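You operate a simulated robot arm through the tools that you are given. There is no shell and no other tool. Be economical: measure what you need, move in short steps, check, and stop when the job is done.

Carry out the task below with a simulated robot arm. There is one attempt and no reset: what you move stays moved.

## Task
Do the air check: drain the bowl into the drip cup, then set 4 bar.
Fine: slide the cup under the spout, don't lift it, and leave it there; shut the drain tap again; spill nothing.

The check looks at the end state, three seconds after you hand in, the way a careful person would. Anything else that was tipped, shoved, dropped, spilled or broken makes it a failure.

## Robot
A 6-joint arm with a two-finger parallel gripper, fixed in place. Base frame: the origin is at the foot of the arm, x ahead of it, y to its left, z up. Units: m, degrees, N and s.
With the tool pointing down near the work surface it reaches from about 0.36 to 0.76 m from the base axis. Its first joint turns from -66.0 to 66.0 degrees. Payload 2.45 kg.
The tool frame sits at the grasp point between the pads (the TCP): z along the fingers, y along the line on which they close. The tips reach 0.024 m beyond it. The gripper opens to 0.068 m. The fingers are 0.017 m wide and 0.01 m thick; the gripper's body (0.04 by 0.07 m) begins 0.041 m behind the TCP.
Orientation is told as [roll, pitch, yaw] about the base's x, y, z axes, in that order, counted from this pose: with the fingers straight down and closing along the base's y, the tool's x points along the base's -x, its y along +y and its z along -z.

## Interface
- The arm moves only by the tool play_rows. Its argument "moves" is a list of rows, each a list of 7 numbers: the shift along the tool's x, y, z in m, then the turn, a rotation vector about the tool's x, y, z in degrees, then the opening, from 0 (shut) to 1 (fully open). In form: [[x, y, z, rx, ry, rz, gripper], ...]. A call has 1 to 20 rows; each row shifts and turns the commanded pose from where the row before left it, along the tool's axes as they then stand. A row lasts 0.2 s, in which the tool goes at most 0.05 m and 8.6 degrees; a call with a longer step from one row to the next is refused whole, and so is a gripper value outside its range. A pose out of reach is approached as far as the arm can. The call stops where the force on the tool passes 40 N (or 10 N more than at its start, if that is more) or the arm is blocked; 0.2 s more then pass. The fingers move at their own pace (about 0.108 m/s each) and stop on an object; they squeeze with about 25 N. The grip force told is the motor's: it shows also when the fingers shut on nothing. Time passes only in rows, and 0.2 s behind the last, so rows that do not move let the fingers close. It gives the time, the measured TCP pose, the force on the tool (base axes), the opening and the grip force at its end, in the units of the frame above (readings bear some noise).
- Cameras (640 x 400 px; columns grow to the right, rows downward): "scene" is fixed at [0.18, 0.4231, 1.4826]; the picture's right is [-0.63, -0.77, 0.00], its down [-0.43, 0.35, -0.83] and it looks along [0.65, -0.53, -0.55] (base axes); focal length 214 px, centre (320, 200). "wrist" rides on the gripper at [-0.032, 0, -0.039] in the tool frame; the picture's right is [0.00, -1.00, 0.00], its down [0.97, 0.00, -0.24] and it looks along [0.24, 0.00, 0.97] (tool axes); focal length 218 px, centre (320, 200). There is no depth. A picture from a camera that has moved, and an enlarged one, comes with that camera's place and axes in the base frame and with its lens. The place of the scene camera against the robot may be out by one fixed shift of up to 0.025 m in any direction.
- get_image(camera): a new picture of that camera. It takes no simulated time.
- close_up(camera, box): a new picture of the part [left, top, right, bottom] of that camera's present view, enlarged. It takes no simulated time.
- finish_job(): hands the job in; it is judged then, once.

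Work in short steps. Places have to be worked out from the pictures, the camera data and where the tool is seen: move nearer, look again, correct. Check each grasp and each placing, and mend what went wrong. You have 120 turns and 64 pictures in all, those below and enlarged ones among them. Open the gripper and draw the arm clear of the work before you hand the job in, unless the task says otherwise; then end with one line.

The tools are called after ">>>" as name(argument=value, ...) on one line, values as JSON. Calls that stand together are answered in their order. play_rows: Moves the arm, as the interface text tells. Its arguments: {"type":"object","properties":{"moves":{"type":"array"}},"required":["moves"]} The other tools are called the same way: get_image (camera) takes a picture; close_up (camera, box) takes an enlarged picture of a part of a camera's view; finish_job () hands the job in.

At the start:

```text
time: 0.0
tool_pos: [0.3787, 0.206, 1.3808]
orientation: [-0.1, 0.0, 0.0]
contact_force: [-0.7, -0.3, 0.4]
gripper_width: 0.068
grip_force: 0.1
```

scene: 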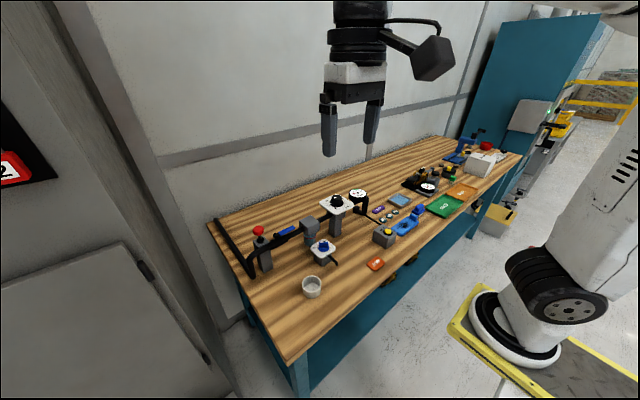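
wrist: 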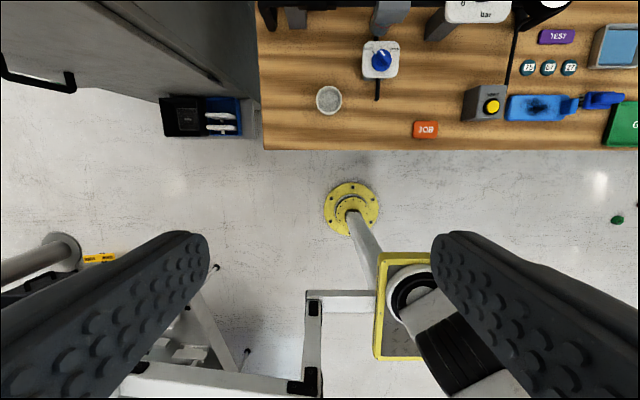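

The scene shows a filter-regulator assembly, the cup, and a dial. I'll look closer at them before moving.

>>> close_up(camera="scene", box=[230, 170, 400, 310])

>>> close_up(camera="wrist", box=[250, 0, 640, 160])

```text
2.86 times, centred on (315, 240) of scene
camera zoom: at [0.18, 0.4231, 1.4826], right [-0.63, -0.77, 0.0], down [-0.43, 0.35, -0.83], along [0.65, -0.53, -0.55], focal length 613 px, centre (334, 86)
```

zoom: 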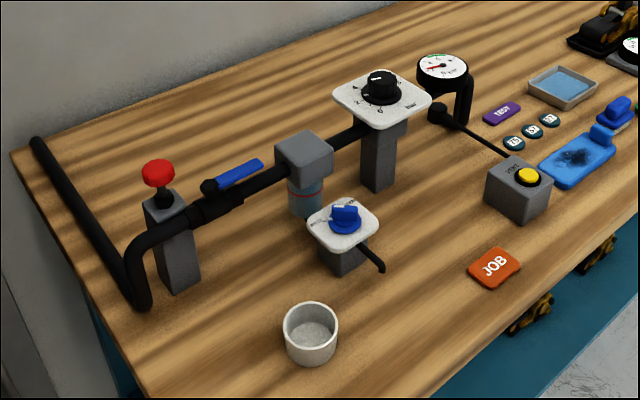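

```text
1.64 times, centred on (445, 80) of wrist
camera zoom: at [0.4116, 0.2048, 1.4195], right [0.0, -1.0, 0.0], down [-0.97, 0.0, 0.24], along [-0.24, 0.0, -0.97], focal length 358 px, centre (115, 397)
```

zoom: 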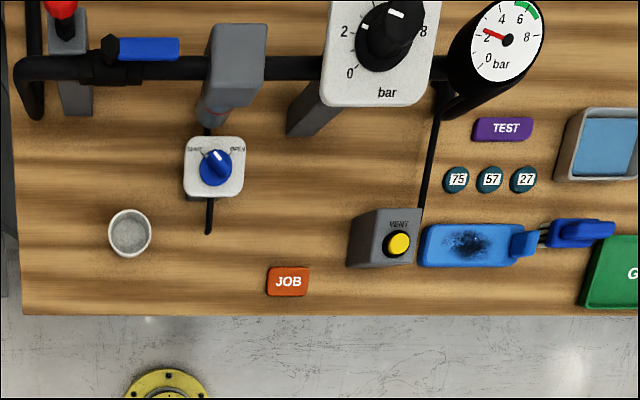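

Cup is near (0.516, 0.184), drain tap near (0.58, 0.08), spout tip near (0.52, 0.077). I'll move down and closer, well above everything, for a better look.

>>> play_rows(moves=[[-0.0116, -0.0151, 0.033, 0, 0, 0, 1], [-0.0116, -0.0151, 0.033, 0, 0, 0, 1], [-0.0116, -0.0151, 0.033, 0, 0, 0, 1], [-0.0116, -0.0151, 0.033, 0, 0, 0, 1], [-0.0116, -0.0151, 0.033, 0, 0, 0, 1], [-0.0116, -0.0151, 0.033, 0, 0, 0, 1], [-0.0116, -0.0151, 0.033, 0, 0, 0, 1]])

>>> get_image(camera="wrist")

>>> close_up(camera="scene", box=[290, 220, 370, 310])

```text
time: 1.6
tool_pos: [0.4598, 0.0988, 1.1495]
orientation: [0.0, 0.0, 0.1]
contact_force: [0.5, 0.6, 0.6]
gripper_width: 0.0677
grip_force: 0.0
```

```text
59 pictures are left
camera wrist: at [0.4927, 0.0982, 1.1871], right [0.0, -1.0, 0.0], down [-0.97, 0.0, 0.24], along [-0.24, 0.0, -0.97], focal length 218 px, centre (320, 200)
```

wrist: 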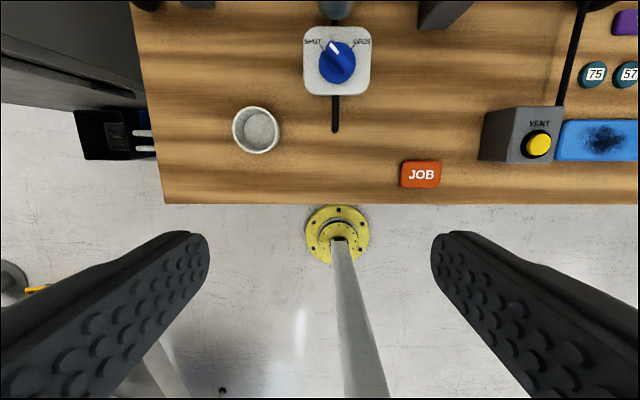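

```text
4.44 times, centred on (330, 265) of scene
camera zoom: at [0.18, 0.4231, 1.4826], right [-0.63, -0.77, 0.0], down [-0.43, 0.35, -0.83], along [0.65, -0.53, -0.55], focal length 953 px, centre (276, -89)
```

zoom: 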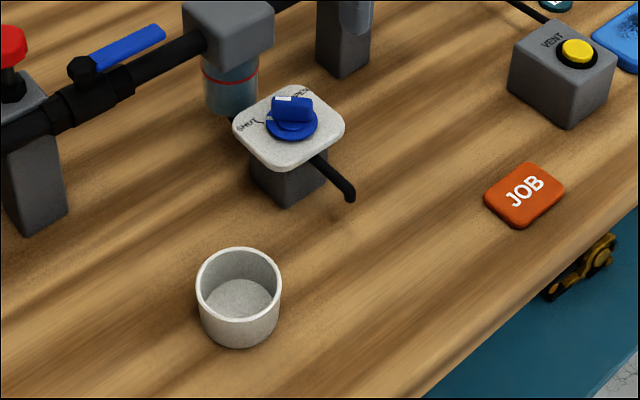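

Cup rim is about 0.06 m wide at (0.515, 0.185), the spout tip is at (0.511, 0.079, ~0.897), and the tap is at SHUT. I'll push the cup along -y using the outer face of the -y finger with the gripper open, so first I go to its +y side.

>>> play_rows(moves=[[-0.009, 0.031, 0, 0, 0, 0, 1], [-0.009, 0.031, 0, 0, 0, 0, 1], [-0.009, 0.031, 0, 0, 0, 0, 1], [-0.009, 0.031, 0, 0, 0, 0, 1], [-0.009, 0.031, 0, 0, 0, 0, 1], [-0.009, 0.031, 0.0, 0, 0, 0, 1], [0, 0, 0.04, 0, 0, 0, 1], [0, 0, 0.04, 0, 0, 0, 1], [0, 0, 0.04, 0, 0, 0, 1], [0, 0, 0.04, 0, 0, 0, 1]])

>>> get_image(camera="wrist")

>>> close_up(camera="scene", box=[240, 200, 380, 310])

```text
time: 3.8
tool_pos: [0.5139, 0.285, 0.9902]
orientation: [0.0, 0.0, 0.0]
contact_force: [-0.3, -0.2, -0.4]
gripper_width: 0.0682
grip_force: 0.1
```

```text
57 pictures are left
camera wrist: at [0.5467, 0.285, 1.0263], right [0.0, -1.0, 0.0], down [-0.97, 0.0, 0.24], along [-0.24, 0.0, -0.97], focal length 218 px, centre (320, 200)
```

wrist: 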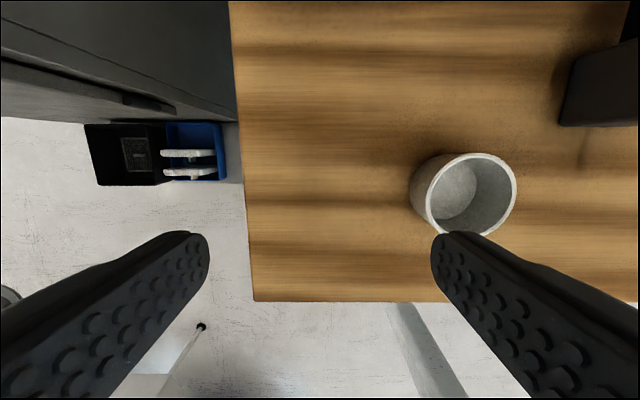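

```text
3.64 times, centred on (310, 255) of scene
camera zoom: at [0.18, 0.4231, 1.4826], right [-0.63, -0.77, 0.0], down [-0.43, 0.35, -0.83], along [0.65, -0.53, -0.55], focal length 780 px, centre (356, 0)
```

zoom: 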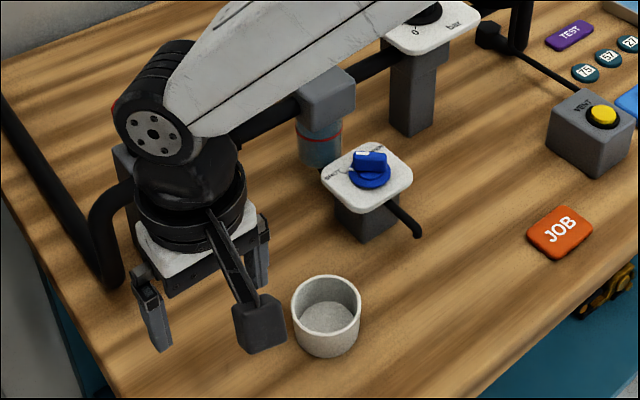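

Cup confirmed at (0.516, 0.187), radius ~0.031. Descending on its +y side with the finger about 2 cm clear of it.

>>> play_rows(moves=[[0, 0, 0.036, 0, 0, 0, 1], [0, 0, 0.036, 0, 0, 0, 1], [0, 0, 0.024, 0, 0, 0, 1], [0, 0, 0.012, 0, 0, 0, 1]])

>>> get_image(camera="wrist")

>>> close_up(camera="scene", box=[260, 220, 360, 310])

```text
time: 4.8
tool_pos: [0.5149, 0.2866, 0.8818]
orientation: [0.0, 0.0, -0.1]
contact_force: [0.5, 0.1, -0.4]
gripper_width: 0.0681
grip_force: 0.0
```

```text
55 pictures are left
camera wrist: at [0.5465, 0.2851, 0.9194], right [0.0, -1.0, 0.0], down [-0.97, 0.0, 0.24], along [-0.24, 0.0, -0.97], focal length 218 px, centre (320, 200)
```

wrist: 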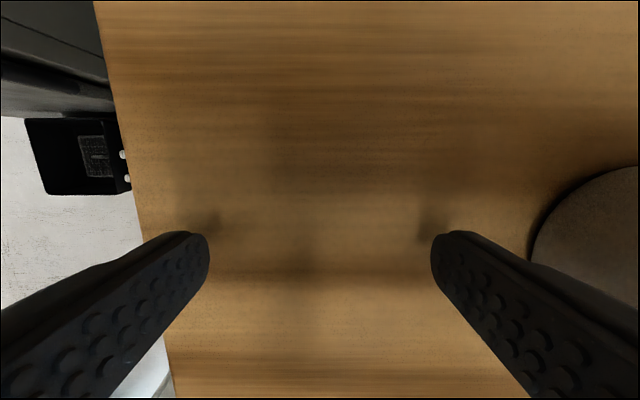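

```text
4.44 times, centred on (310, 265) of scene
camera zoom: at [0.18, 0.4231, 1.4826], right [-0.63, -0.77, 0.0], down [-0.43, 0.35, -0.83], along [0.65, -0.53, -0.55], focal length 953 px, centre (364, -89)
```

zoom: 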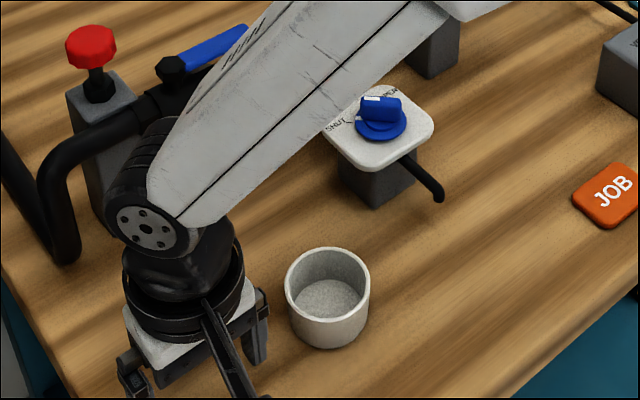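

Start pushing slowly toward -y, first to roughly halfway, then check.

>>> play_rows(moves=[[0, -0.01, 0, 0, 0, 0, 1], [0, -0.01, 0, 0, 0, 0, 1], [0, -0.01, 0, 0, 0, 0, 1], [0, -0.01, 0, 0, 0, 0, 1], [0, -0.01, 0, 0, 0, 0, 1], [0, -0.01, 0, 0, 0, 0, 1], [0, -0.01, 0, 0, 0, 0, 1], [0, -0.01, 0, 0, 0, 0, 1]])

>>> get_image(camera="wrist")

>>> close_up(camera="scene", box=[260, 220, 360, 310])

```text
time: 6.6
tool_pos: [0.5148, 0.2065, 0.8844]
orientation: [0.0, 0.0, 0.0]
contact_force: [-0.1, 0.1, 0.8]
gripper_width: 0.0681
grip_force: 0.1
```

```text
53 pictures are left
camera wrist: at [0.5478, 0.2054, 0.9217], right [0.0, -1.0, 0.0], down [-0.97, 0.0, 0.24], along [-0.24, 0.0, -0.97], focal length 218 px, centre (320, 200)
```

wrist: 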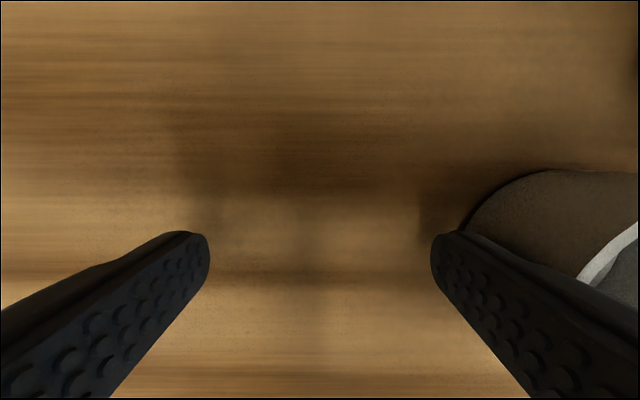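

```text
4.44 times, centred on (310, 265) of scene
camera zoom: at [0.18, 0.4231, 1.4826], right [-0.63, -0.77, 0.0], down [-0.43, 0.35, -0.83], along [0.65, -0.53, -0.55], focal length 953 px, centre (364, -89)
```

zoom: 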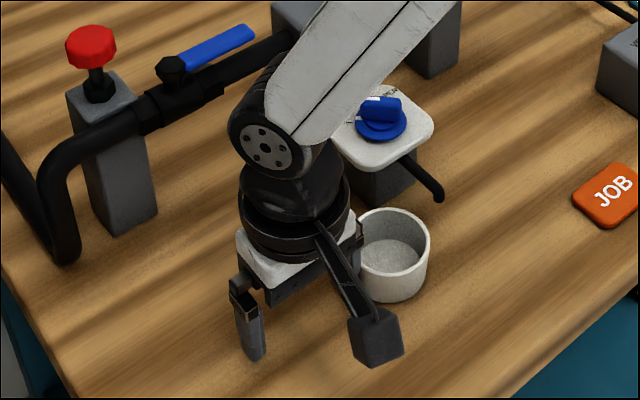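

Cup slides cleanly and is now near (0.511, 0.132). The spout tip is at y≈0.079, so I push ~0.052 more in slow steps.

>>> play_rows(moves=[[0, -0.008, 0.001, 0, 0, 0, 1], [0, -0.008, 0.001, 0, 0, 0, 1], [0, -0.008, 0, 0, 0, 0, 1], [0, -0.008, 0, 0, 0, 0, 1], [0, -0.008, 0, 0, 0, 0, 1], [0, -0.006, 0, 0, 0, 0, 1], [0, -0.003, 0, 0, 0, 0, 1], [0, 0, 0, 0, 0, 0, 1]])

>>> close_up(camera="scene", box=[280, 220, 380, 310])

```text
time: 8.4
tool_pos: [0.5145, 0.1569, 0.8803]
orientation: [0.1, 0.0, 0.0]
contact_force: [-0.1, 1.2, -0.2]
gripper_width: 0.0677
grip_force: 0.0
```

```text
4.44 times, centred on (330, 265) of scene
camera zoom: at [0.18, 0.4231, 1.4826], right [-0.63, -0.77, 0.0], down [-0.43, 0.35, -0.83], along [0.65, -0.53, -0.55], focal length 953 px, centre (276, -89)
```

zoom: 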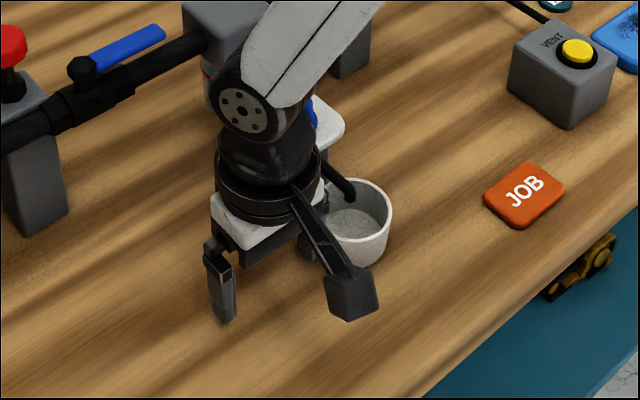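

Spout tip now looks centred over the cup mouth. Backing off +y, then rising and viewing from above.

>>> play_rows(moves=[[0, 0.015, 0, 0, 0, 0, 1], [0, 0.03, 0, 0, 0, 0, 1], [0, 0.03, -0.02, 0, 0, 0, 1], [0, 0.0, -0.045, 0, 0, 0, 1], [0, 0, -0.045, 0, 0, 0, 1], [0, 0, -0.045, 0, 0, 0, 1], [0.01, -0.04, -0.02, 0, 0, 0, 1], [0.01, -0.04, -0.01, 0, 0, 0, 1], [0.01, -0.04, 0, 0, 0, 0, 1], [0.01, -0.035, 0, 0, 0, 0, 1]])

>>> get_image(camera="wrist")

>>> close_up(camera="scene", box=[280, 200, 380, 290])

```text
time: 10.6
tool_pos: [0.4739, 0.0772, 1.0678]
orientation: [0.0, 0.1, 0.1]
contact_force: [0.3, -0.1, 0.2]
gripper_width: 0.0683
grip_force: 0.1
```

```text
50 pictures are left
camera wrist: at [0.5062, 0.0766, 1.1053], right [0.0, -1.0, 0.0], down [-0.97, 0.0, 0.24], along [-0.24, 0.0, -0.97], focal length 218 px, centre (320, 200)
```

wrist: 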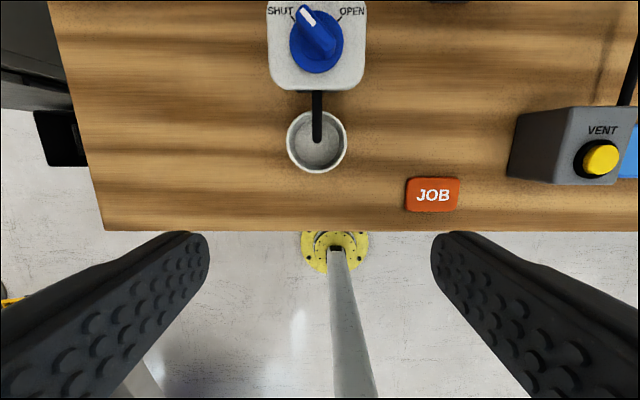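

```text
4.44 times, centred on (330, 245) of scene
camera zoom: at [0.1799, 0.4231, 1.4826], right [-0.63, -0.77, 0.0], down [-0.43, 0.35, -0.83], along [0.65, -0.53, -0.55], focal length 953 px, centre (276, 0)
```

zoom: 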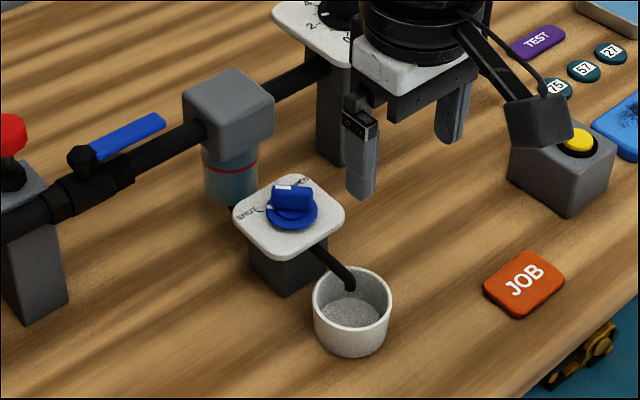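

Cup is centred under the spout. Zooming in on the tap knob's markings and the bowl.

>>> close_up(camera="wrist", box=[255, 0, 380, 100])

>>> close_up(camera="scene", box=[315, 205, 355, 265])

```text
4.00 times, centred on (318, 50) of wrist
camera zoom: at [0.5062, 0.0766, 1.1053], right [0.0, -1.0, 0.0], down [-0.97, 0.0, 0.24], along [-0.24, 0.0, -0.97], focal length 873 px, centre (330, 800)
```

zoom: 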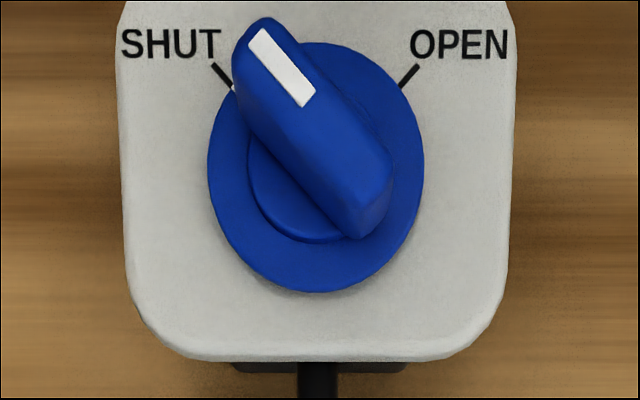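

```text
6.67 times, centred on (335, 235) of scene
camera zoom: at [0.1799, 0.4231, 1.4826], right [-0.63, -0.77, 0.0], down [-0.43, 0.35, -0.83], along [0.65, -0.53, -0.55], focal length 1430 px, centre (220, -33)
```

zoom: 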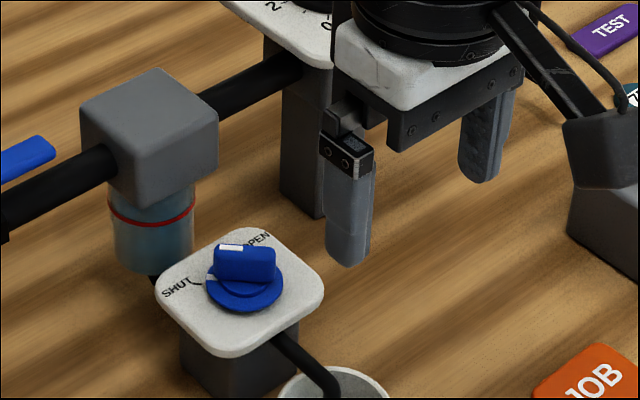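

Tap knob centre is about (0.582, 0.079), bar top z≈0.937, pointer at SHUT (45° left). Moving above it and turning the fingers to straddle the bar.

>>> play_rows(moves=[[-0.036, 0.0006, 0, 0, 0, 0, 1], [-0.036, 0.0006, 0, 0, 0, 0, 1], [-0.036, 0.0006, 0, 0, 0, 0, 1], [0, 0, 0, 0, 0, -7.5, 1], [0, 0, 0, 0, 0, -7.5, 1], [0, 0, 0, 0, 0, -7.5, 1], [0, 0, 0, 0, 0, -7.5, 1], [0, 0, 0, 0, 0, -7.5, 1], [0, 0, 0, 0, 0, -7.5, 1], [0, 0, 0.04, 0, 0, 0, 1]])

>>> get_image(camera="wrist")

>>> close_up(camera="scene", box=[280, 180, 380, 270])

```text
time: 12.8
tool_pos: [0.5811, 0.08, 1.0245]
orientation: [0.0, 0.0, 45.1]
contact_force: [0.1, 0.0, -0.2]
gripper_width: 0.0678
grip_force: 0.1
```

```text
46 pictures are left
camera wrist: at [0.6044, 0.1006, 1.0624], right [0.71, -0.71, 0.0], down [-0.68, -0.69, 0.24], along [-0.17, -0.17, -0.97], focal length 218 px, centre (320, 200)
```

wrist: 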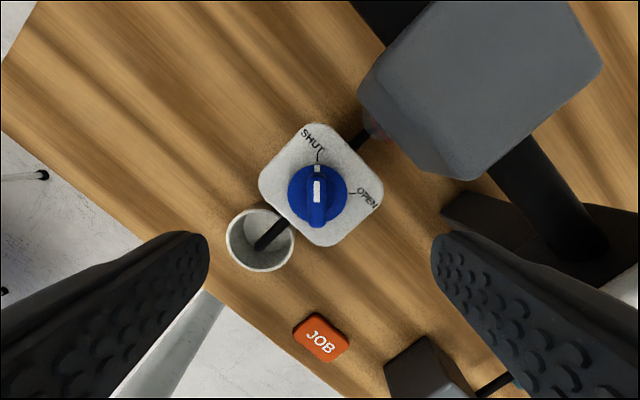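

```text
4.44 times, centred on (330, 225) of scene
camera zoom: at [0.18, 0.4231, 1.4826], right [-0.63, -0.77, 0.0], down [-0.43, 0.35, -0.83], along [0.65, -0.53, -0.55], focal length 953 px, centre (276, 89)
```

zoom: 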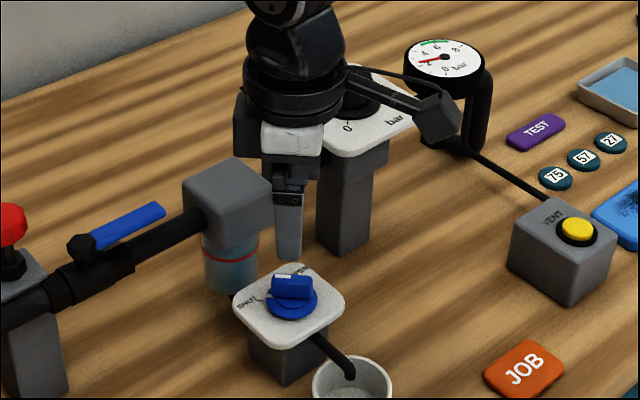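

Bar is aligned with the fingers and centred within 2 mm. Descending to straddle it (tips just above the disk).

>>> play_rows(moves=[[0, 0.0015, 0.03, 0, 0, 0, 1], [0, 0, 0.03, 0, 0, 0, 1], [0, 0, 0.012, 0, 0, 0, 1], [0, 0, 0.004, 0, 0, 0, 1], [0, 0, 0, 0, 0, 0, 1]])

>>> get_image(camera="wrist")

>>> close_up(camera="scene", box=[305, 210, 365, 270])

```text
time: 14.0
tool_pos: [0.5806, 0.0807, 0.9492]
orientation: [0.0, 0.1, 45.1]
contact_force: [-0.6, -0.1, 0.3]
gripper_width: 0.068
grip_force: 0.0
```

```text
44 pictures are left
camera wrist: at [0.6038, 0.1018, 0.9867], right [0.71, -0.71, 0.0], down [-0.69, -0.69, 0.24], along [-0.17, -0.17, -0.97], focal length 218 px, centre (320, 200)
```

wrist: 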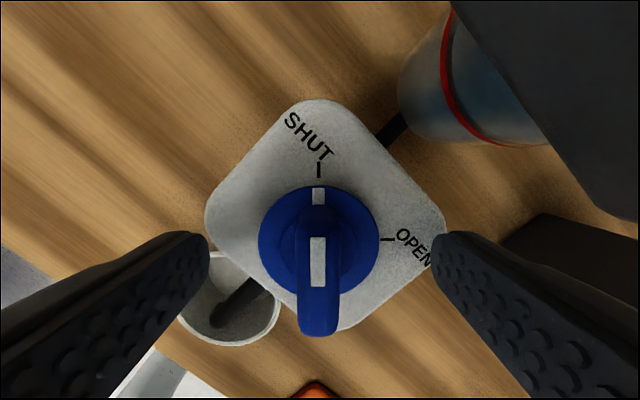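

```text
6.67 times, centred on (335, 240) of scene
camera zoom: at [0.18, 0.4231, 1.4826], right [-0.63, -0.77, 0.0], down [-0.43, 0.35, -0.83], along [0.65, -0.53, -0.55], focal length 1430 px, centre (220, -67)
```

zoom: 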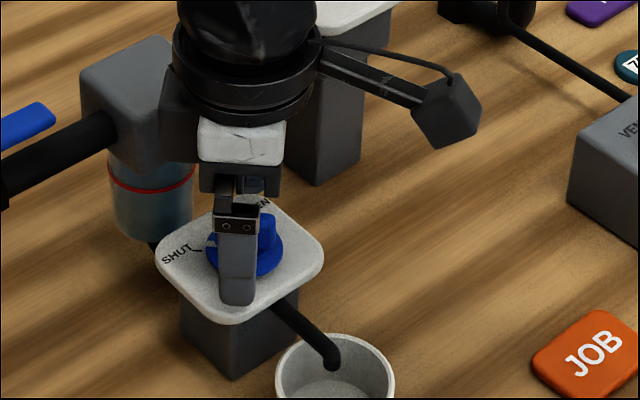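

Straddling the bar with no contact. Closing on it.

>>> play_rows(moves=[[0, 0, 0, 0, 0, 0, 0.5], [0, 0, 0, 0, 0, 0, 0.2], [0, 0, 0, 0, 0, 0, 0], [0, 0, 0, 0, 0, 0, 0]])

>>> get_image(camera="wrist")

```text
time: 15.0
tool_pos: [0.5806, 0.081, 0.95]
orientation: [0.1, 0.1, 45.1]
contact_force: [-2.3, 2.8, 0.6]
gripper_width: 0.011
grip_force: 32.1
```

```text
42 pictures are left
camera wrist: at [0.6035, 0.1021, 0.9869], right [0.71, -0.71, 0.0], down [-0.69, -0.69, 0.24], along [-0.17, -0.17, -0.97], focal length 218 px, centre (320, 200)
```

wrist: 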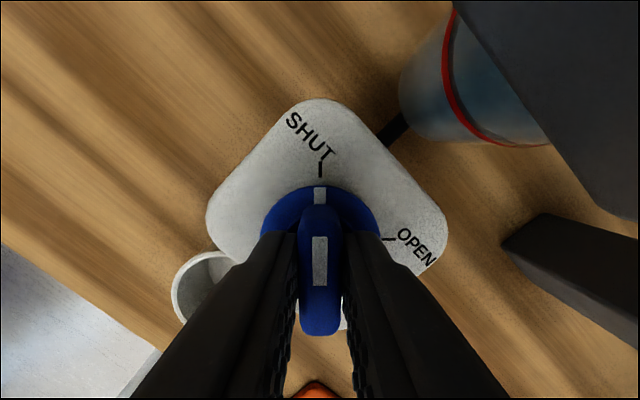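

Bar is gripped (11 mm). Turning 90° clockwise to OPEN.

>>> play_rows(moves=[[0, 0, 0, 0, 0, 7.5, 0], [0, 0, 0, 0, 0, 7.5, 0], [0, 0, 0, 0, 0, 7.5, 0], [0, 0, 0, 0, 0, 7.5, 0], [0, 0, 0, 0, 0, 7.5, 0], [0, 0, 0, 0, 0, 7.5, 0], [0, 0, 0, 0, 0, 7.5, 0], [0, 0, 0, 0, 0, 7.5, 0], [0, 0, 0, 0, 0, 7.5, 0], [0, 0, 0, 0, 0, 7.5, 0], [0, 0, 0, 0, 0, 7.5, 0], [0, 0, 0, 0, 0, 7.5, 0]])

>>> get_image(camera="wrist")

>>> close_up(camera="scene", box=[305, 210, 365, 300])

```text
time: 17.6
tool_pos: [0.5801, 0.0799, 0.9493]
orientation: [0.0, 0.2, -45.1]
contact_force: [-14.4, 2.8, -3.9]
gripper_width: 0.011
grip_force: 31.6
```

```text
41 pictures are left
camera wrist: at [0.6036, 0.0566, 0.9869], right [-0.71, -0.71, 0.0], down [-0.69, 0.69, 0.24], along [-0.17, 0.17, -0.97], focal length 218 px, centre (320, 200)
```

wrist: 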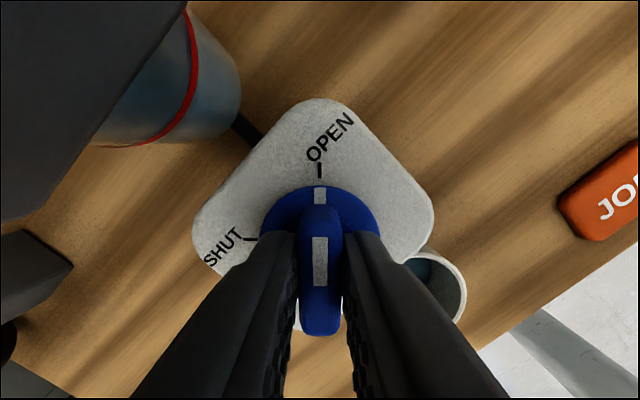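

```text
4.44 times, centred on (335, 255) of scene
camera zoom: at [0.1797, 0.4231, 1.4826], right [-0.63, -0.77, 0.0], down [-0.43, 0.35, -0.83], along [0.65, -0.53, -0.55], focal length 953 px, centre (253, -44)
```

zoom: 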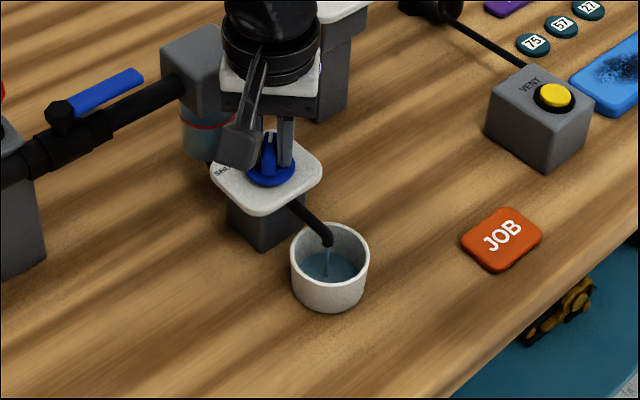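

Water is running into the cup. Wait 2 s and check the bowl and cup levels.

>>> play_rows(moves=[[0, 0, 0, 0, 0, 0, 0], [0, 0, 0, 0, 0, 0, 0], [0, 0, 0, 0, 0, 0, 0], [0, 0, 0, 0, 0, 0, 0], [0, 0, 0, 0, 0, 0, 0], [0, 0, 0, 0, 0, 0, 0], [0, 0, 0, 0, 0, 0, 0], [0, 0, 0, 0, 0, 0, 0]])

>>> close_up(camera="scene", box=[305, 210, 365, 300])

>>> close_up(camera="wrist", box=[80, 0, 280, 160])

```text
time: 19.4
tool_pos: [0.5798, 0.0803, 0.9489]
orientation: [0.0, -0.1, -45.0]
contact_force: [-15.3, -3.4, -4.9]
gripper_width: 0.0111
grip_force: 32.0
```

```text
4.44 times, centred on (335, 255) of scene
camera zoom: at [0.1797, 0.423, 1.4826], right [-0.63, -0.77, 0.0], down [-0.43, 0.35, -0.83], along [0.65, -0.53, -0.55], focal length 953 px, centre (253, -44)
```

zoom: 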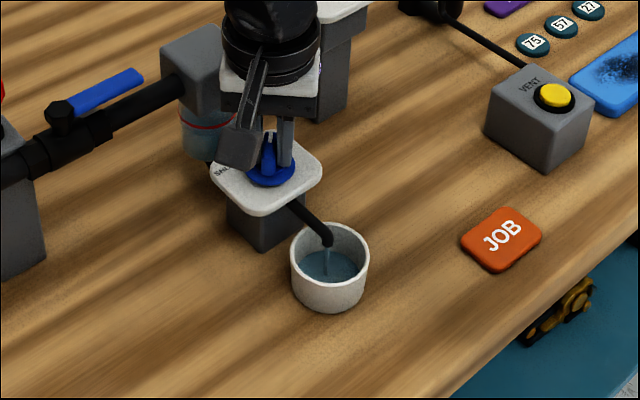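

```text
2.50 times, centred on (180, 80) of wrist
camera zoom: at [0.6036, 0.0566, 0.9869], right [-0.71, -0.71, 0.0], down [-0.69, 0.69, 0.24], along [-0.17, 0.17, -0.97], focal length 546 px, centre (670, 500)
```

zoom: 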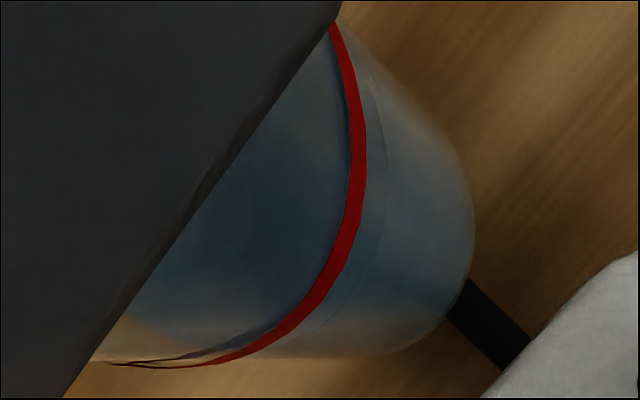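

Still running steadily, and the cup is filling slowly. Waiting longer.

>>> play_rows(moves=[[0, 0, 0, 0, 0, 0, 0], [0, 0, 0, 0, 0, 0, 0], [0, 0, 0, 0, 0, 0, 0], [0, 0, 0, 0, 0, 0, 0], [0, 0, 0, 0, 0, 0, 0], [0, 0, 0, 0, 0, 0, 0], [0, 0, 0, 0, 0, 0, 0], [0, 0, 0, 0, 0, 0, 0], [0, 0, 0, 0, 0, 0, 0], [0, 0, 0, 0, 0, 0, 0], [0, 0, 0, 0, 0, 0, 0], [0, 0, 0, 0, 0, 0, 0], [0, 0, 0, 0, 0, 0, 0], [0, 0, 0, 0, 0, 0, 0], [0, 0, 0, 0, 0, 0, 0], [0, 0, 0, 0, 0, 0, 0]])

>>> close_up(camera="scene", box=[305, 210, 365, 300])

>>> close_up(camera="wrist", box=[80, 0, 280, 160])

```text
time: 22.8
tool_pos: [0.5791, 0.079, 0.9475]
orientation: [-0.2, 0.1, -45.0]
contact_force: [-14.5, -8.2, -5.7]
gripper_width: 0.011
grip_force: 31.9
```

```text
4.44 times, centred on (335, 255) of scene
camera zoom: at [0.1797, 0.4229, 1.4827], right [-0.63, -0.77, 0.0], down [-0.43, 0.35, -0.83], along [0.65, -0.53, -0.55], focal length 953 px, centre (253, -44)
```

zoom: 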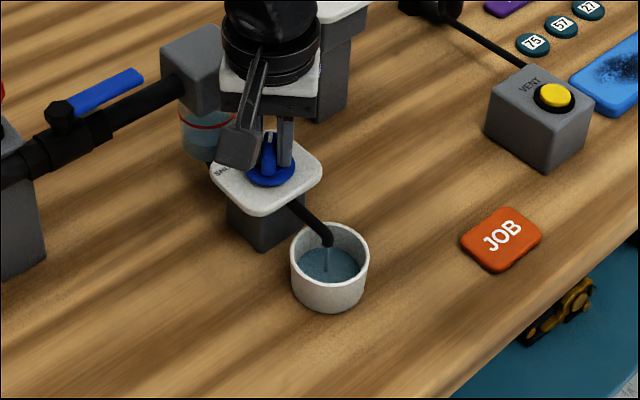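

```text
2.50 times, centred on (180, 80) of wrist
camera zoom: at [0.6037, 0.0566, 0.9869], right [-0.71, -0.71, 0.0], down [-0.69, 0.69, 0.24], along [-0.17, 0.17, -0.97], focal length 546 px, centre (670, 500)
```

zoom: 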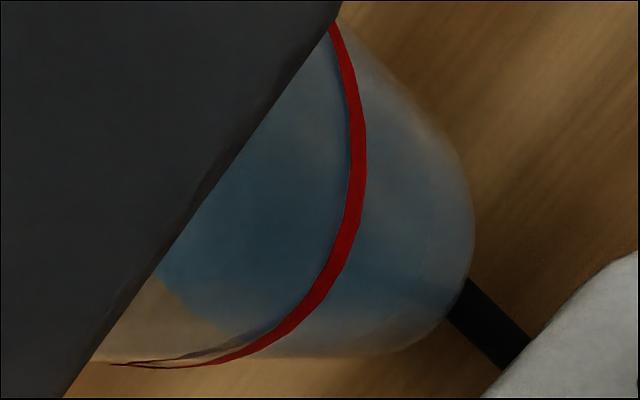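

Bowl level is visibly dropping. Continue waiting.

>>> play_rows(moves=[[0, 0, 0, 0, 0, 0, 0], [0, 0, 0, 0, 0, 0, 0], [0, 0, 0, 0, 0, 0, 0], [0, 0, 0, 0, 0, 0, 0], [0, 0, 0, 0, 0, 0, 0], [0, 0, 0, 0, 0, 0, 0], [0, 0, 0, 0, 0, 0, 0], [0, 0, 0, 0, 0, 0, 0], [0, 0, 0, 0, 0, 0, 0], [0, 0, 0, 0, 0, 0, 0], [0, 0, 0, 0, 0, 0, 0], [0, 0, 0, 0, 0, 0, 0], [0, 0, 0, 0, 0, 0, 0], [0, 0, 0, 0, 0, 0, 0], [0, 0, 0, 0, 0, 0, 0], [0, 0, 0, 0, 0, 0, 0], [0, 0, 0, 0, 0, 0, 0], [0, 0, 0, 0, 0, 0, 0], [0, 0, 0, 0, 0, 0, 0], [0, 0, 0, 0, 0, 0, 0]])

>>> close_up(camera="scene", box=[305, 210, 365, 300])

>>> close_up(camera="wrist", box=[80, 0, 280, 160])

```text
time: 27.0
tool_pos: [0.5813, 0.0802, 0.9485]
orientation: [-0.1, 0.0, -45.0]
contact_force: [-14.4, -8.8, -5.2]
gripper_width: 0.0109
grip_force: 31.8
```

```text
4.44 times, centred on (335, 255) of scene
camera zoom: at [0.1797, 0.4229, 1.4827], right [-0.63, -0.77, 0.0], down [-0.43, 0.35, -0.83], along [0.65, -0.53, -0.55], focal length 953 px, centre (253, -44)
```

zoom: 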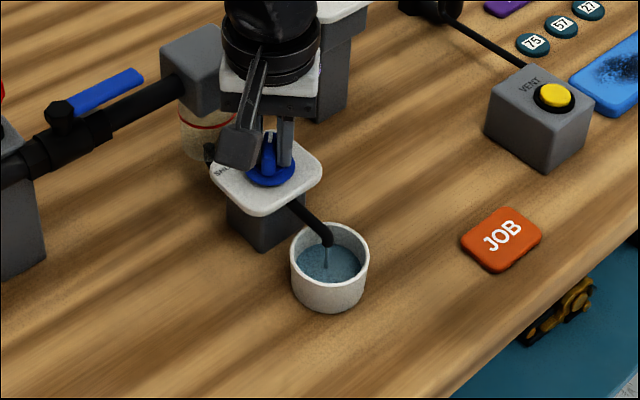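

```text
2.50 times, centred on (180, 80) of wrist
camera zoom: at [0.6037, 0.0566, 0.9869], right [-0.71, -0.71, 0.0], down [-0.69, 0.69, 0.24], along [-0.17, 0.17, -0.97], focal length 546 px, centre (670, 500)
```

zoom: 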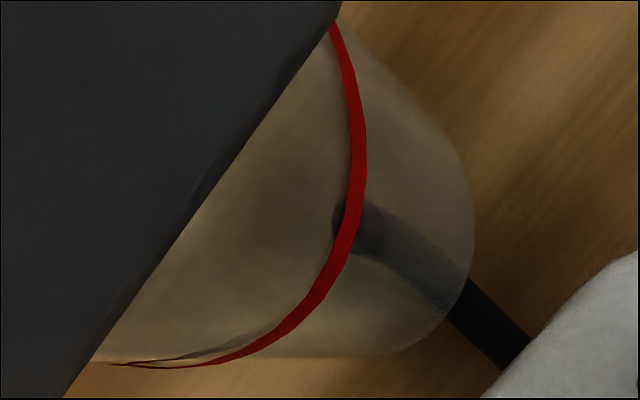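

Bowl looks empty, but a thin stream still shows. Wait 2 s more to let it finish.

>>> play_rows(moves=[[0, 0, 0, 0, 0, 0, 0], [0, 0, 0, 0, 0, 0, 0], [0, 0, 0, 0, 0, 0, 0], [0, 0, 0, 0, 0, 0, 0], [0, 0, 0, 0, 0, 0, 0], [0, 0, 0, 0, 0, 0, 0], [0, 0, 0, 0, 0, 0, 0], [0, 0, 0, 0, 0, 0, 0], [0, 0, 0, 0, 0, 0, 0], [0, 0, 0, 0, 0, 0, 0]])

>>> close_up(camera="scene", box=[305, 210, 365, 300])

```text
time: 29.2
tool_pos: [0.5809, 0.0793, 0.9481]
orientation: [-0.1, 0.2, -45.0]
contact_force: [-13.9, -9.5, -4.5]
gripper_width: 0.0108
grip_force: 32.2
```

```text
4.44 times, centred on (335, 255) of scene
camera zoom: at [0.1797, 0.4228, 1.4827], right [-0.63, -0.77, 0.0], down [-0.43, 0.35, -0.83], along [0.65, -0.53, -0.55], focal length 953 px, centre (253, -44)
```

zoom: 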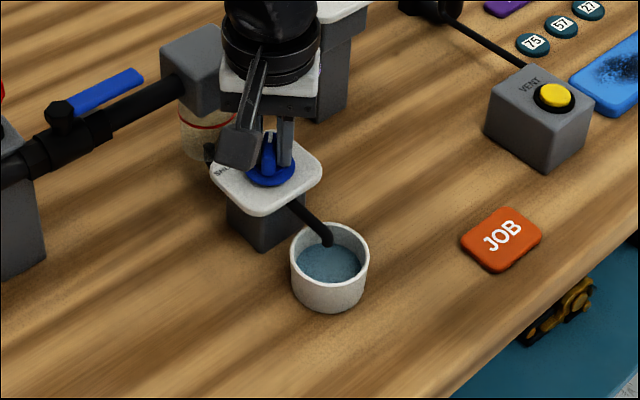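

The stream has stopped and the bowl is empty. Turning the tap back 90° to SHUT.

>>> play_rows(moves=[[0, 0, 0, 0, 0, -7.5, 0], [0, 0, 0, 0, 0, -7.5, 0], [0, 0, 0, 0, 0, -7.5, 0], [0, 0, 0, 0, 0, -7.5, 0], [0, 0, 0, 0, 0, -7.5, 0], [0, 0, 0, 0, 0, -7.5, 0], [0, 0, 0, 0, 0, -7.5, 0], [0, 0, 0, 0, 0, -7.5, 0], [0, 0, 0, 0, 0, -7.5, 0], [0, 0, 0, 0, 0, -7.5, 0], [0, 0, 0, 0, 0, -7.5, 0], [0, 0, 0, 0, 0, -7.5, 0], [0, 0, 0, 0, 0, 0, 0]])

>>> get_image(camera="wrist")

```text
time: 32.0
tool_pos: [0.5813, 0.0799, 0.9487]
orientation: [0.1, 0.1, 45.1]
contact_force: [-16.5, 0.8, -5.8]
gripper_width: 0.0108
grip_force: 31.5
```

```text
32 pictures are left
camera wrist: at [0.6036, 0.1021, 0.9869], right [0.71, -0.71, 0.0], down [-0.68, -0.69, 0.24], along [-0.17, -0.17, -0.97], focal length 218 px, centre (320, 200)
```

wrist: 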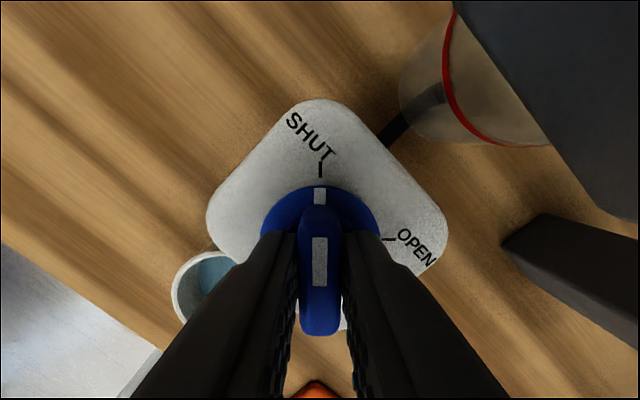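

Pointer is exactly at SHUT. Releasing, rising straight up, turning back square, and moving to view the regulator.

>>> play_rows(moves=[[0, 0, 0, 0, 0, 0, 0.6], [0, 0, 0, 0, 0, 0, 1], [0, 0, 0, 0, 0, 0, 1], [0, 0, -0.045, 0, 0, 0, 1], [0, 0, -0.045, 0, 0, 0, 1], [0, 0, -0.045, 0, 0, 0, 1], [0, 0, -0.045, 0, 0, 7.5, 1], [0, 0, -0.045, 0, 0, 7.5, 1], [0, 0, -0.02, 0, 0, 7.5, 1], [0, 0, 0, 0, 0, 7.5, 1], [0, 0, 0, 0, 0, 7.5, 1], [0, 0, 0, 0, 0, 7.5, 1], [0.02, -0.036, 0, 0, 0, 0, 1], [0.02, -0.036, 0, 0, 0, 0, 1], [0.02, -0.036, 0, 0, 0, 0, 1]])

>>> get_image(camera="wrist")

>>> close_up(camera="scene", box=[290, 170, 390, 300])

```text
time: 35.2
tool_pos: [0.5219, -0.0285, 1.1944]
orientation: [-0.1, 0.0, 0.1]
contact_force: [-0.6, 0.2, -0.5]
gripper_width: 0.0678
grip_force: 0.1
```

```text
31 pictures are left
camera wrist: at [0.5548, -0.0297, 1.2318], right [0.0, -1.0, 0.0], down [-0.97, 0.0, 0.24], along [-0.24, 0.0, -0.97], focal length 218 px, centre (320, 200)
```

wrist: 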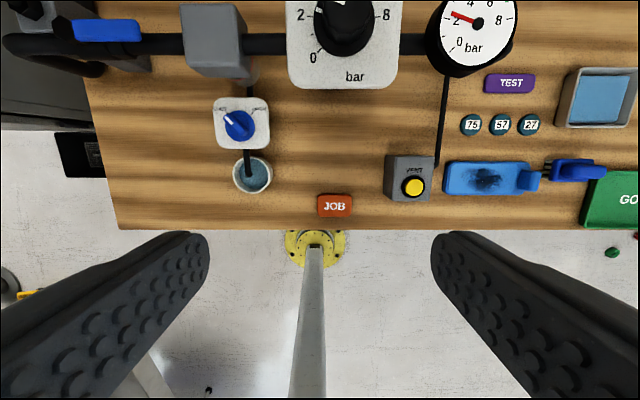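

```text
3.08 times, centred on (340, 235) of scene
camera zoom: at [0.1799, 0.4231, 1.4826], right [-0.63, -0.77, 0.0], down [-0.43, 0.35, -0.83], along [0.65, -0.53, -0.55], focal length 660 px, centre (258, 92)
```

zoom: 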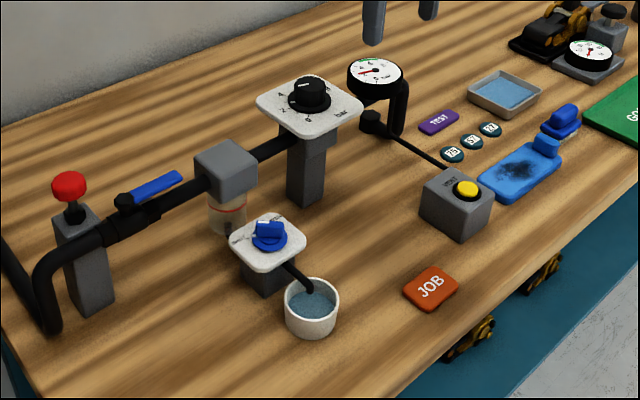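

Need a full view of the regulator dial and gauge; moving +x and slightly up.

>>> play_rows(moves=[[-0.03, -0.01, -0.02, 0, 0, 0, 1], [-0.03, -0.01, -0.02, 0, 0, 0, 1]])

>>> get_image(camera="wrist")

>>> close_up(camera="wrist", box=[280, 20, 520, 170])

```text
time: 35.8
tool_pos: [0.5812, -0.0488, 1.2348]
orientation: [0.0, 0.0, 0.1]
contact_force: [0.1, -0.1, -0.7]
gripper_width: 0.068
grip_force: 0.0
```

```text
29 pictures are left
camera wrist: at [0.6132, -0.0498, 1.2721], right [0.0, -1.0, 0.0], down [-0.97, 0.0, 0.24], along [-0.24, 0.0, -0.97], focal length 218 px, centre (320, 200)
```

wrist: 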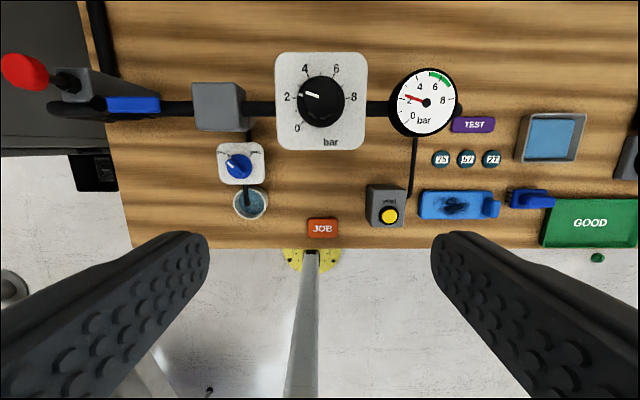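

```text
2.67 times, centred on (400, 95) of wrist
camera zoom: at [0.6132, -0.0498, 1.2721], right [0.0, -1.0, 0.0], down [-0.97, 0.0, 0.24], along [-0.24, 0.0, -0.97], focal length 582 px, centre (107, 480)
```

zoom: 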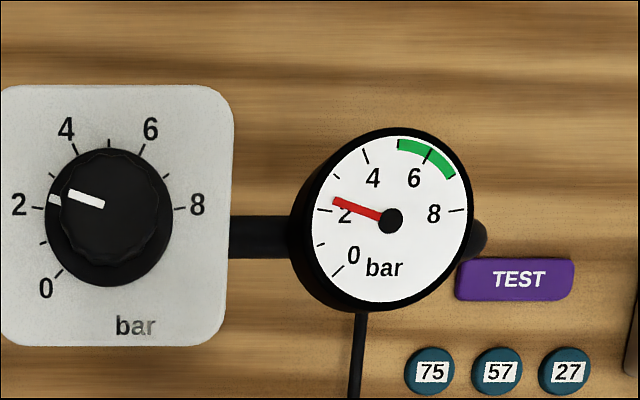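

Dial reads about 2.2 bar (27°/bar: 4 bar is ~49° further clockwise); the gauge agrees. Knob is near (0.663, -0.051), top z≈1.025. Moving above it with a slight yaw lead, then looking again.

>>> play_rows(moves=[[-0.027, -0.0007, 0.02, 0, 0, 0, 1], [-0.027, -0.0007, 0.03, 0, 0, 0, 1], [-0.028, -0.0007, 0.03, 0, 0, 0, 1], [0, 0, 0.03, 0, 0, -8, 1], [0, 0, 0, 0, 0, -8, 1], [0, 0, 0, 0, 0, -8, 1]])

>>> get_image(camera="wrist")

>>> close_up(camera="scene", box=[310, 150, 390, 240])

```text
time: 37.2
tool_pos: [0.6637, -0.0492, 1.1243]
orientation: [0.0, 0.0, 24.3]
contact_force: [0.2, 0.6, 0.3]
gripper_width: 0.0679
grip_force: 0.0
```

```text
27 pictures are left
camera wrist: at [0.6935, -0.0373, 1.1614], right [0.41, -0.91, 0.0], down [-0.89, -0.4, 0.24], along [-0.22, -0.1, -0.97], focal length 218 px, centre (320, 200)
```

wrist: 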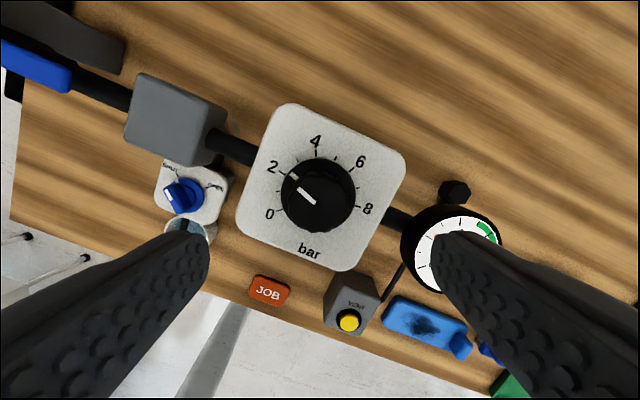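

```text
4.44 times, centred on (350, 195) of scene
camera zoom: at [0.18, 0.4231, 1.4826], right [-0.63, -0.77, 0.0], down [-0.43, 0.35, -0.83], along [0.65, -0.53, -0.55], focal length 953 px, centre (187, 222)
```

zoom: 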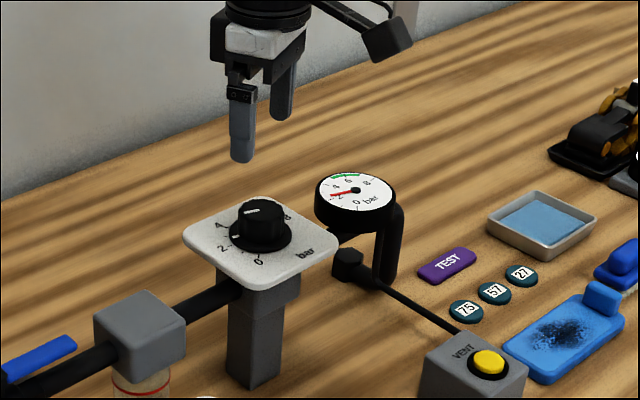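

Alignment is within 2 mm of the knob's axis, and the gauge is clear of the fingers. Descending to TCP z≈1.034.

>>> play_rows(moves=[[-0.0012, 0, 0.035, 0, 0, 0, 1], [0, 0, 0.035, 0, 0, 0, 1], [0, 0, 0.015, 0, 0, 0, 1], [0, 0, 0.005, 0, 0, 0, 1], [0, 0, 0, 0, 0, 0, 1]])

>>> get_image(camera="wrist")

>>> close_up(camera="scene", box=[310, 170, 390, 230])

```text
time: 38.4
tool_pos: [0.6633, -0.0498, 1.034]
orientation: [0.0, 0.0, 23.9]
contact_force: [0.2, 0.3, 0.2]
gripper_width: 0.0682
grip_force: 0.1
```

```text
25 pictures are left
camera wrist: at [0.6949, -0.0373, 1.072], right [0.41, -0.91, 0.0], down [-0.89, -0.4, 0.24], along [-0.22, -0.1, -0.97], focal length 218 px, centre (320, 200)
```

wrist: 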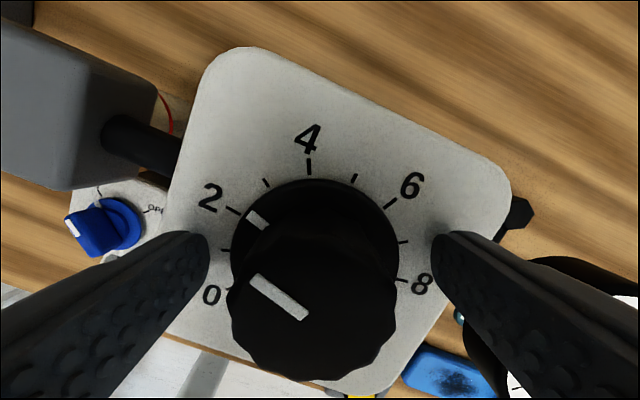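

```text
6.67 times, centred on (350, 200) of scene
camera zoom: at [0.18, 0.4231, 1.4826], right [-0.63, -0.77, 0.0], down [-0.43, 0.35, -0.83], along [0.65, -0.53, -0.55], focal length 1430 px, centre (120, 200)
```

zoom: 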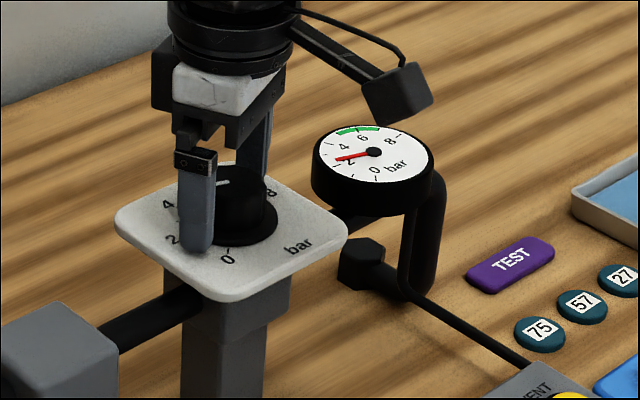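

The skirt appears at z≈1.012 and the knob top at ≈1.035; I raise 8 mm so the pads grip the knob body above the skirt, then close.

>>> play_rows(moves=[[0, 0, -0.008, 0, 0, 0, 1], [0, 0, 0, 0, 0, 0, 0.7], [0, 0, 0, 0, 0, 0, 0.4], [0, 0, 0, 0, 0, 0, 0], [0, 0, 0, 0, 0, 0, 0]])

>>> get_image(camera="wrist")

```text
time: 39.6
tool_pos: [0.6632, -0.0473, 1.0416]
orientation: [0.1, 0.1, 24.1]
contact_force: [-9.0, 17.3, 3.0]
gripper_width: 0.0376
grip_force: 44.4
```

```text
23 pictures are left
camera wrist: at [0.6943, -0.0358, 1.0794], right [0.41, -0.91, 0.0], down [-0.89, -0.4, 0.24], along [-0.22, -0.1, -0.97], focal length 218 px, centre (320, 200)
```

wrist: 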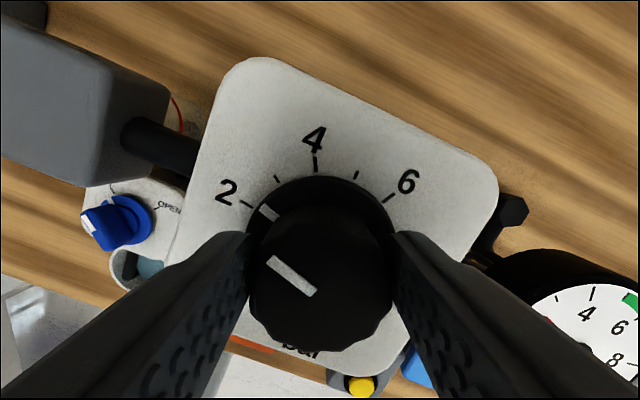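

Gripped the knob body (38 mm), with ~19 N side load from a small offset; I shift 2 mm to relieve it and turn 45° clockwise, then read the gauge.

>>> play_rows(moves=[[0, 0.002, 0, 0, 0, 0, 0], [0, 0, 0, 0, 0, 7.5, 0], [0, 0, 0, 0, 0, 7.5, 0], [0, 0, 0, 0, 0, 7.5, 0], [0, 0, 0, 0, 0, 7.5, 0], [0, 0, 0, 0, 0, 7.5, 0], [0, 0, 0, 0, 0, 7.5, 0], [0, 0, 0, 0, 0, 0, 0], [0, 0, 0, 0, 0, 0, 0]])

>>> get_image(camera="wrist")

>>> close_up(camera="scene", box=[335, 175, 385, 215])

```text
time: 41.6
tool_pos: [0.6633, -0.0509, 1.0424]
orientation: [-0.1, -0.1, -21.1]
contact_force: [14.1, -28.9, -24.2]
gripper_width: 0.0374
grip_force: 44.8
```

```text
22 pictures are left
camera wrist: at [0.6948, -0.0636, 1.0796], right [-0.36, -0.93, 0.0], down [-0.91, 0.35, 0.24], along [-0.22, 0.08, -0.97], focal length 218 px, centre (320, 200)
```

wrist: 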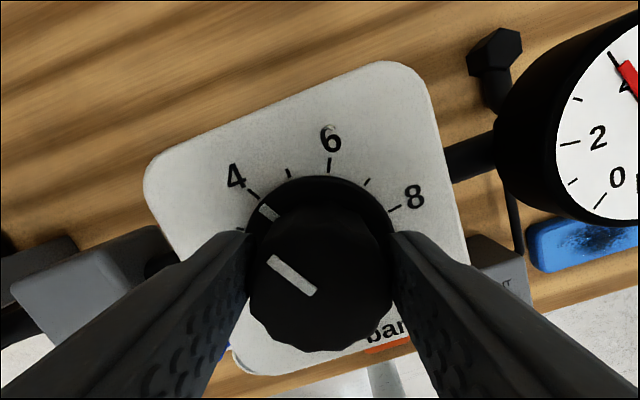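

```text
10.00 times, centred on (360, 195) of scene
camera zoom: at [0.1809, 0.4222, 1.4827], right [-0.63, -0.77, 0.0], down [-0.43, 0.35, -0.83], along [0.65, -0.53, -0.55], focal length 2145 px, centre (-80, 250)
```

zoom: 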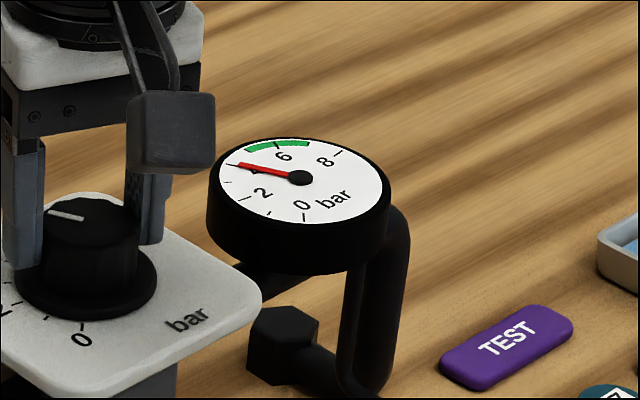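

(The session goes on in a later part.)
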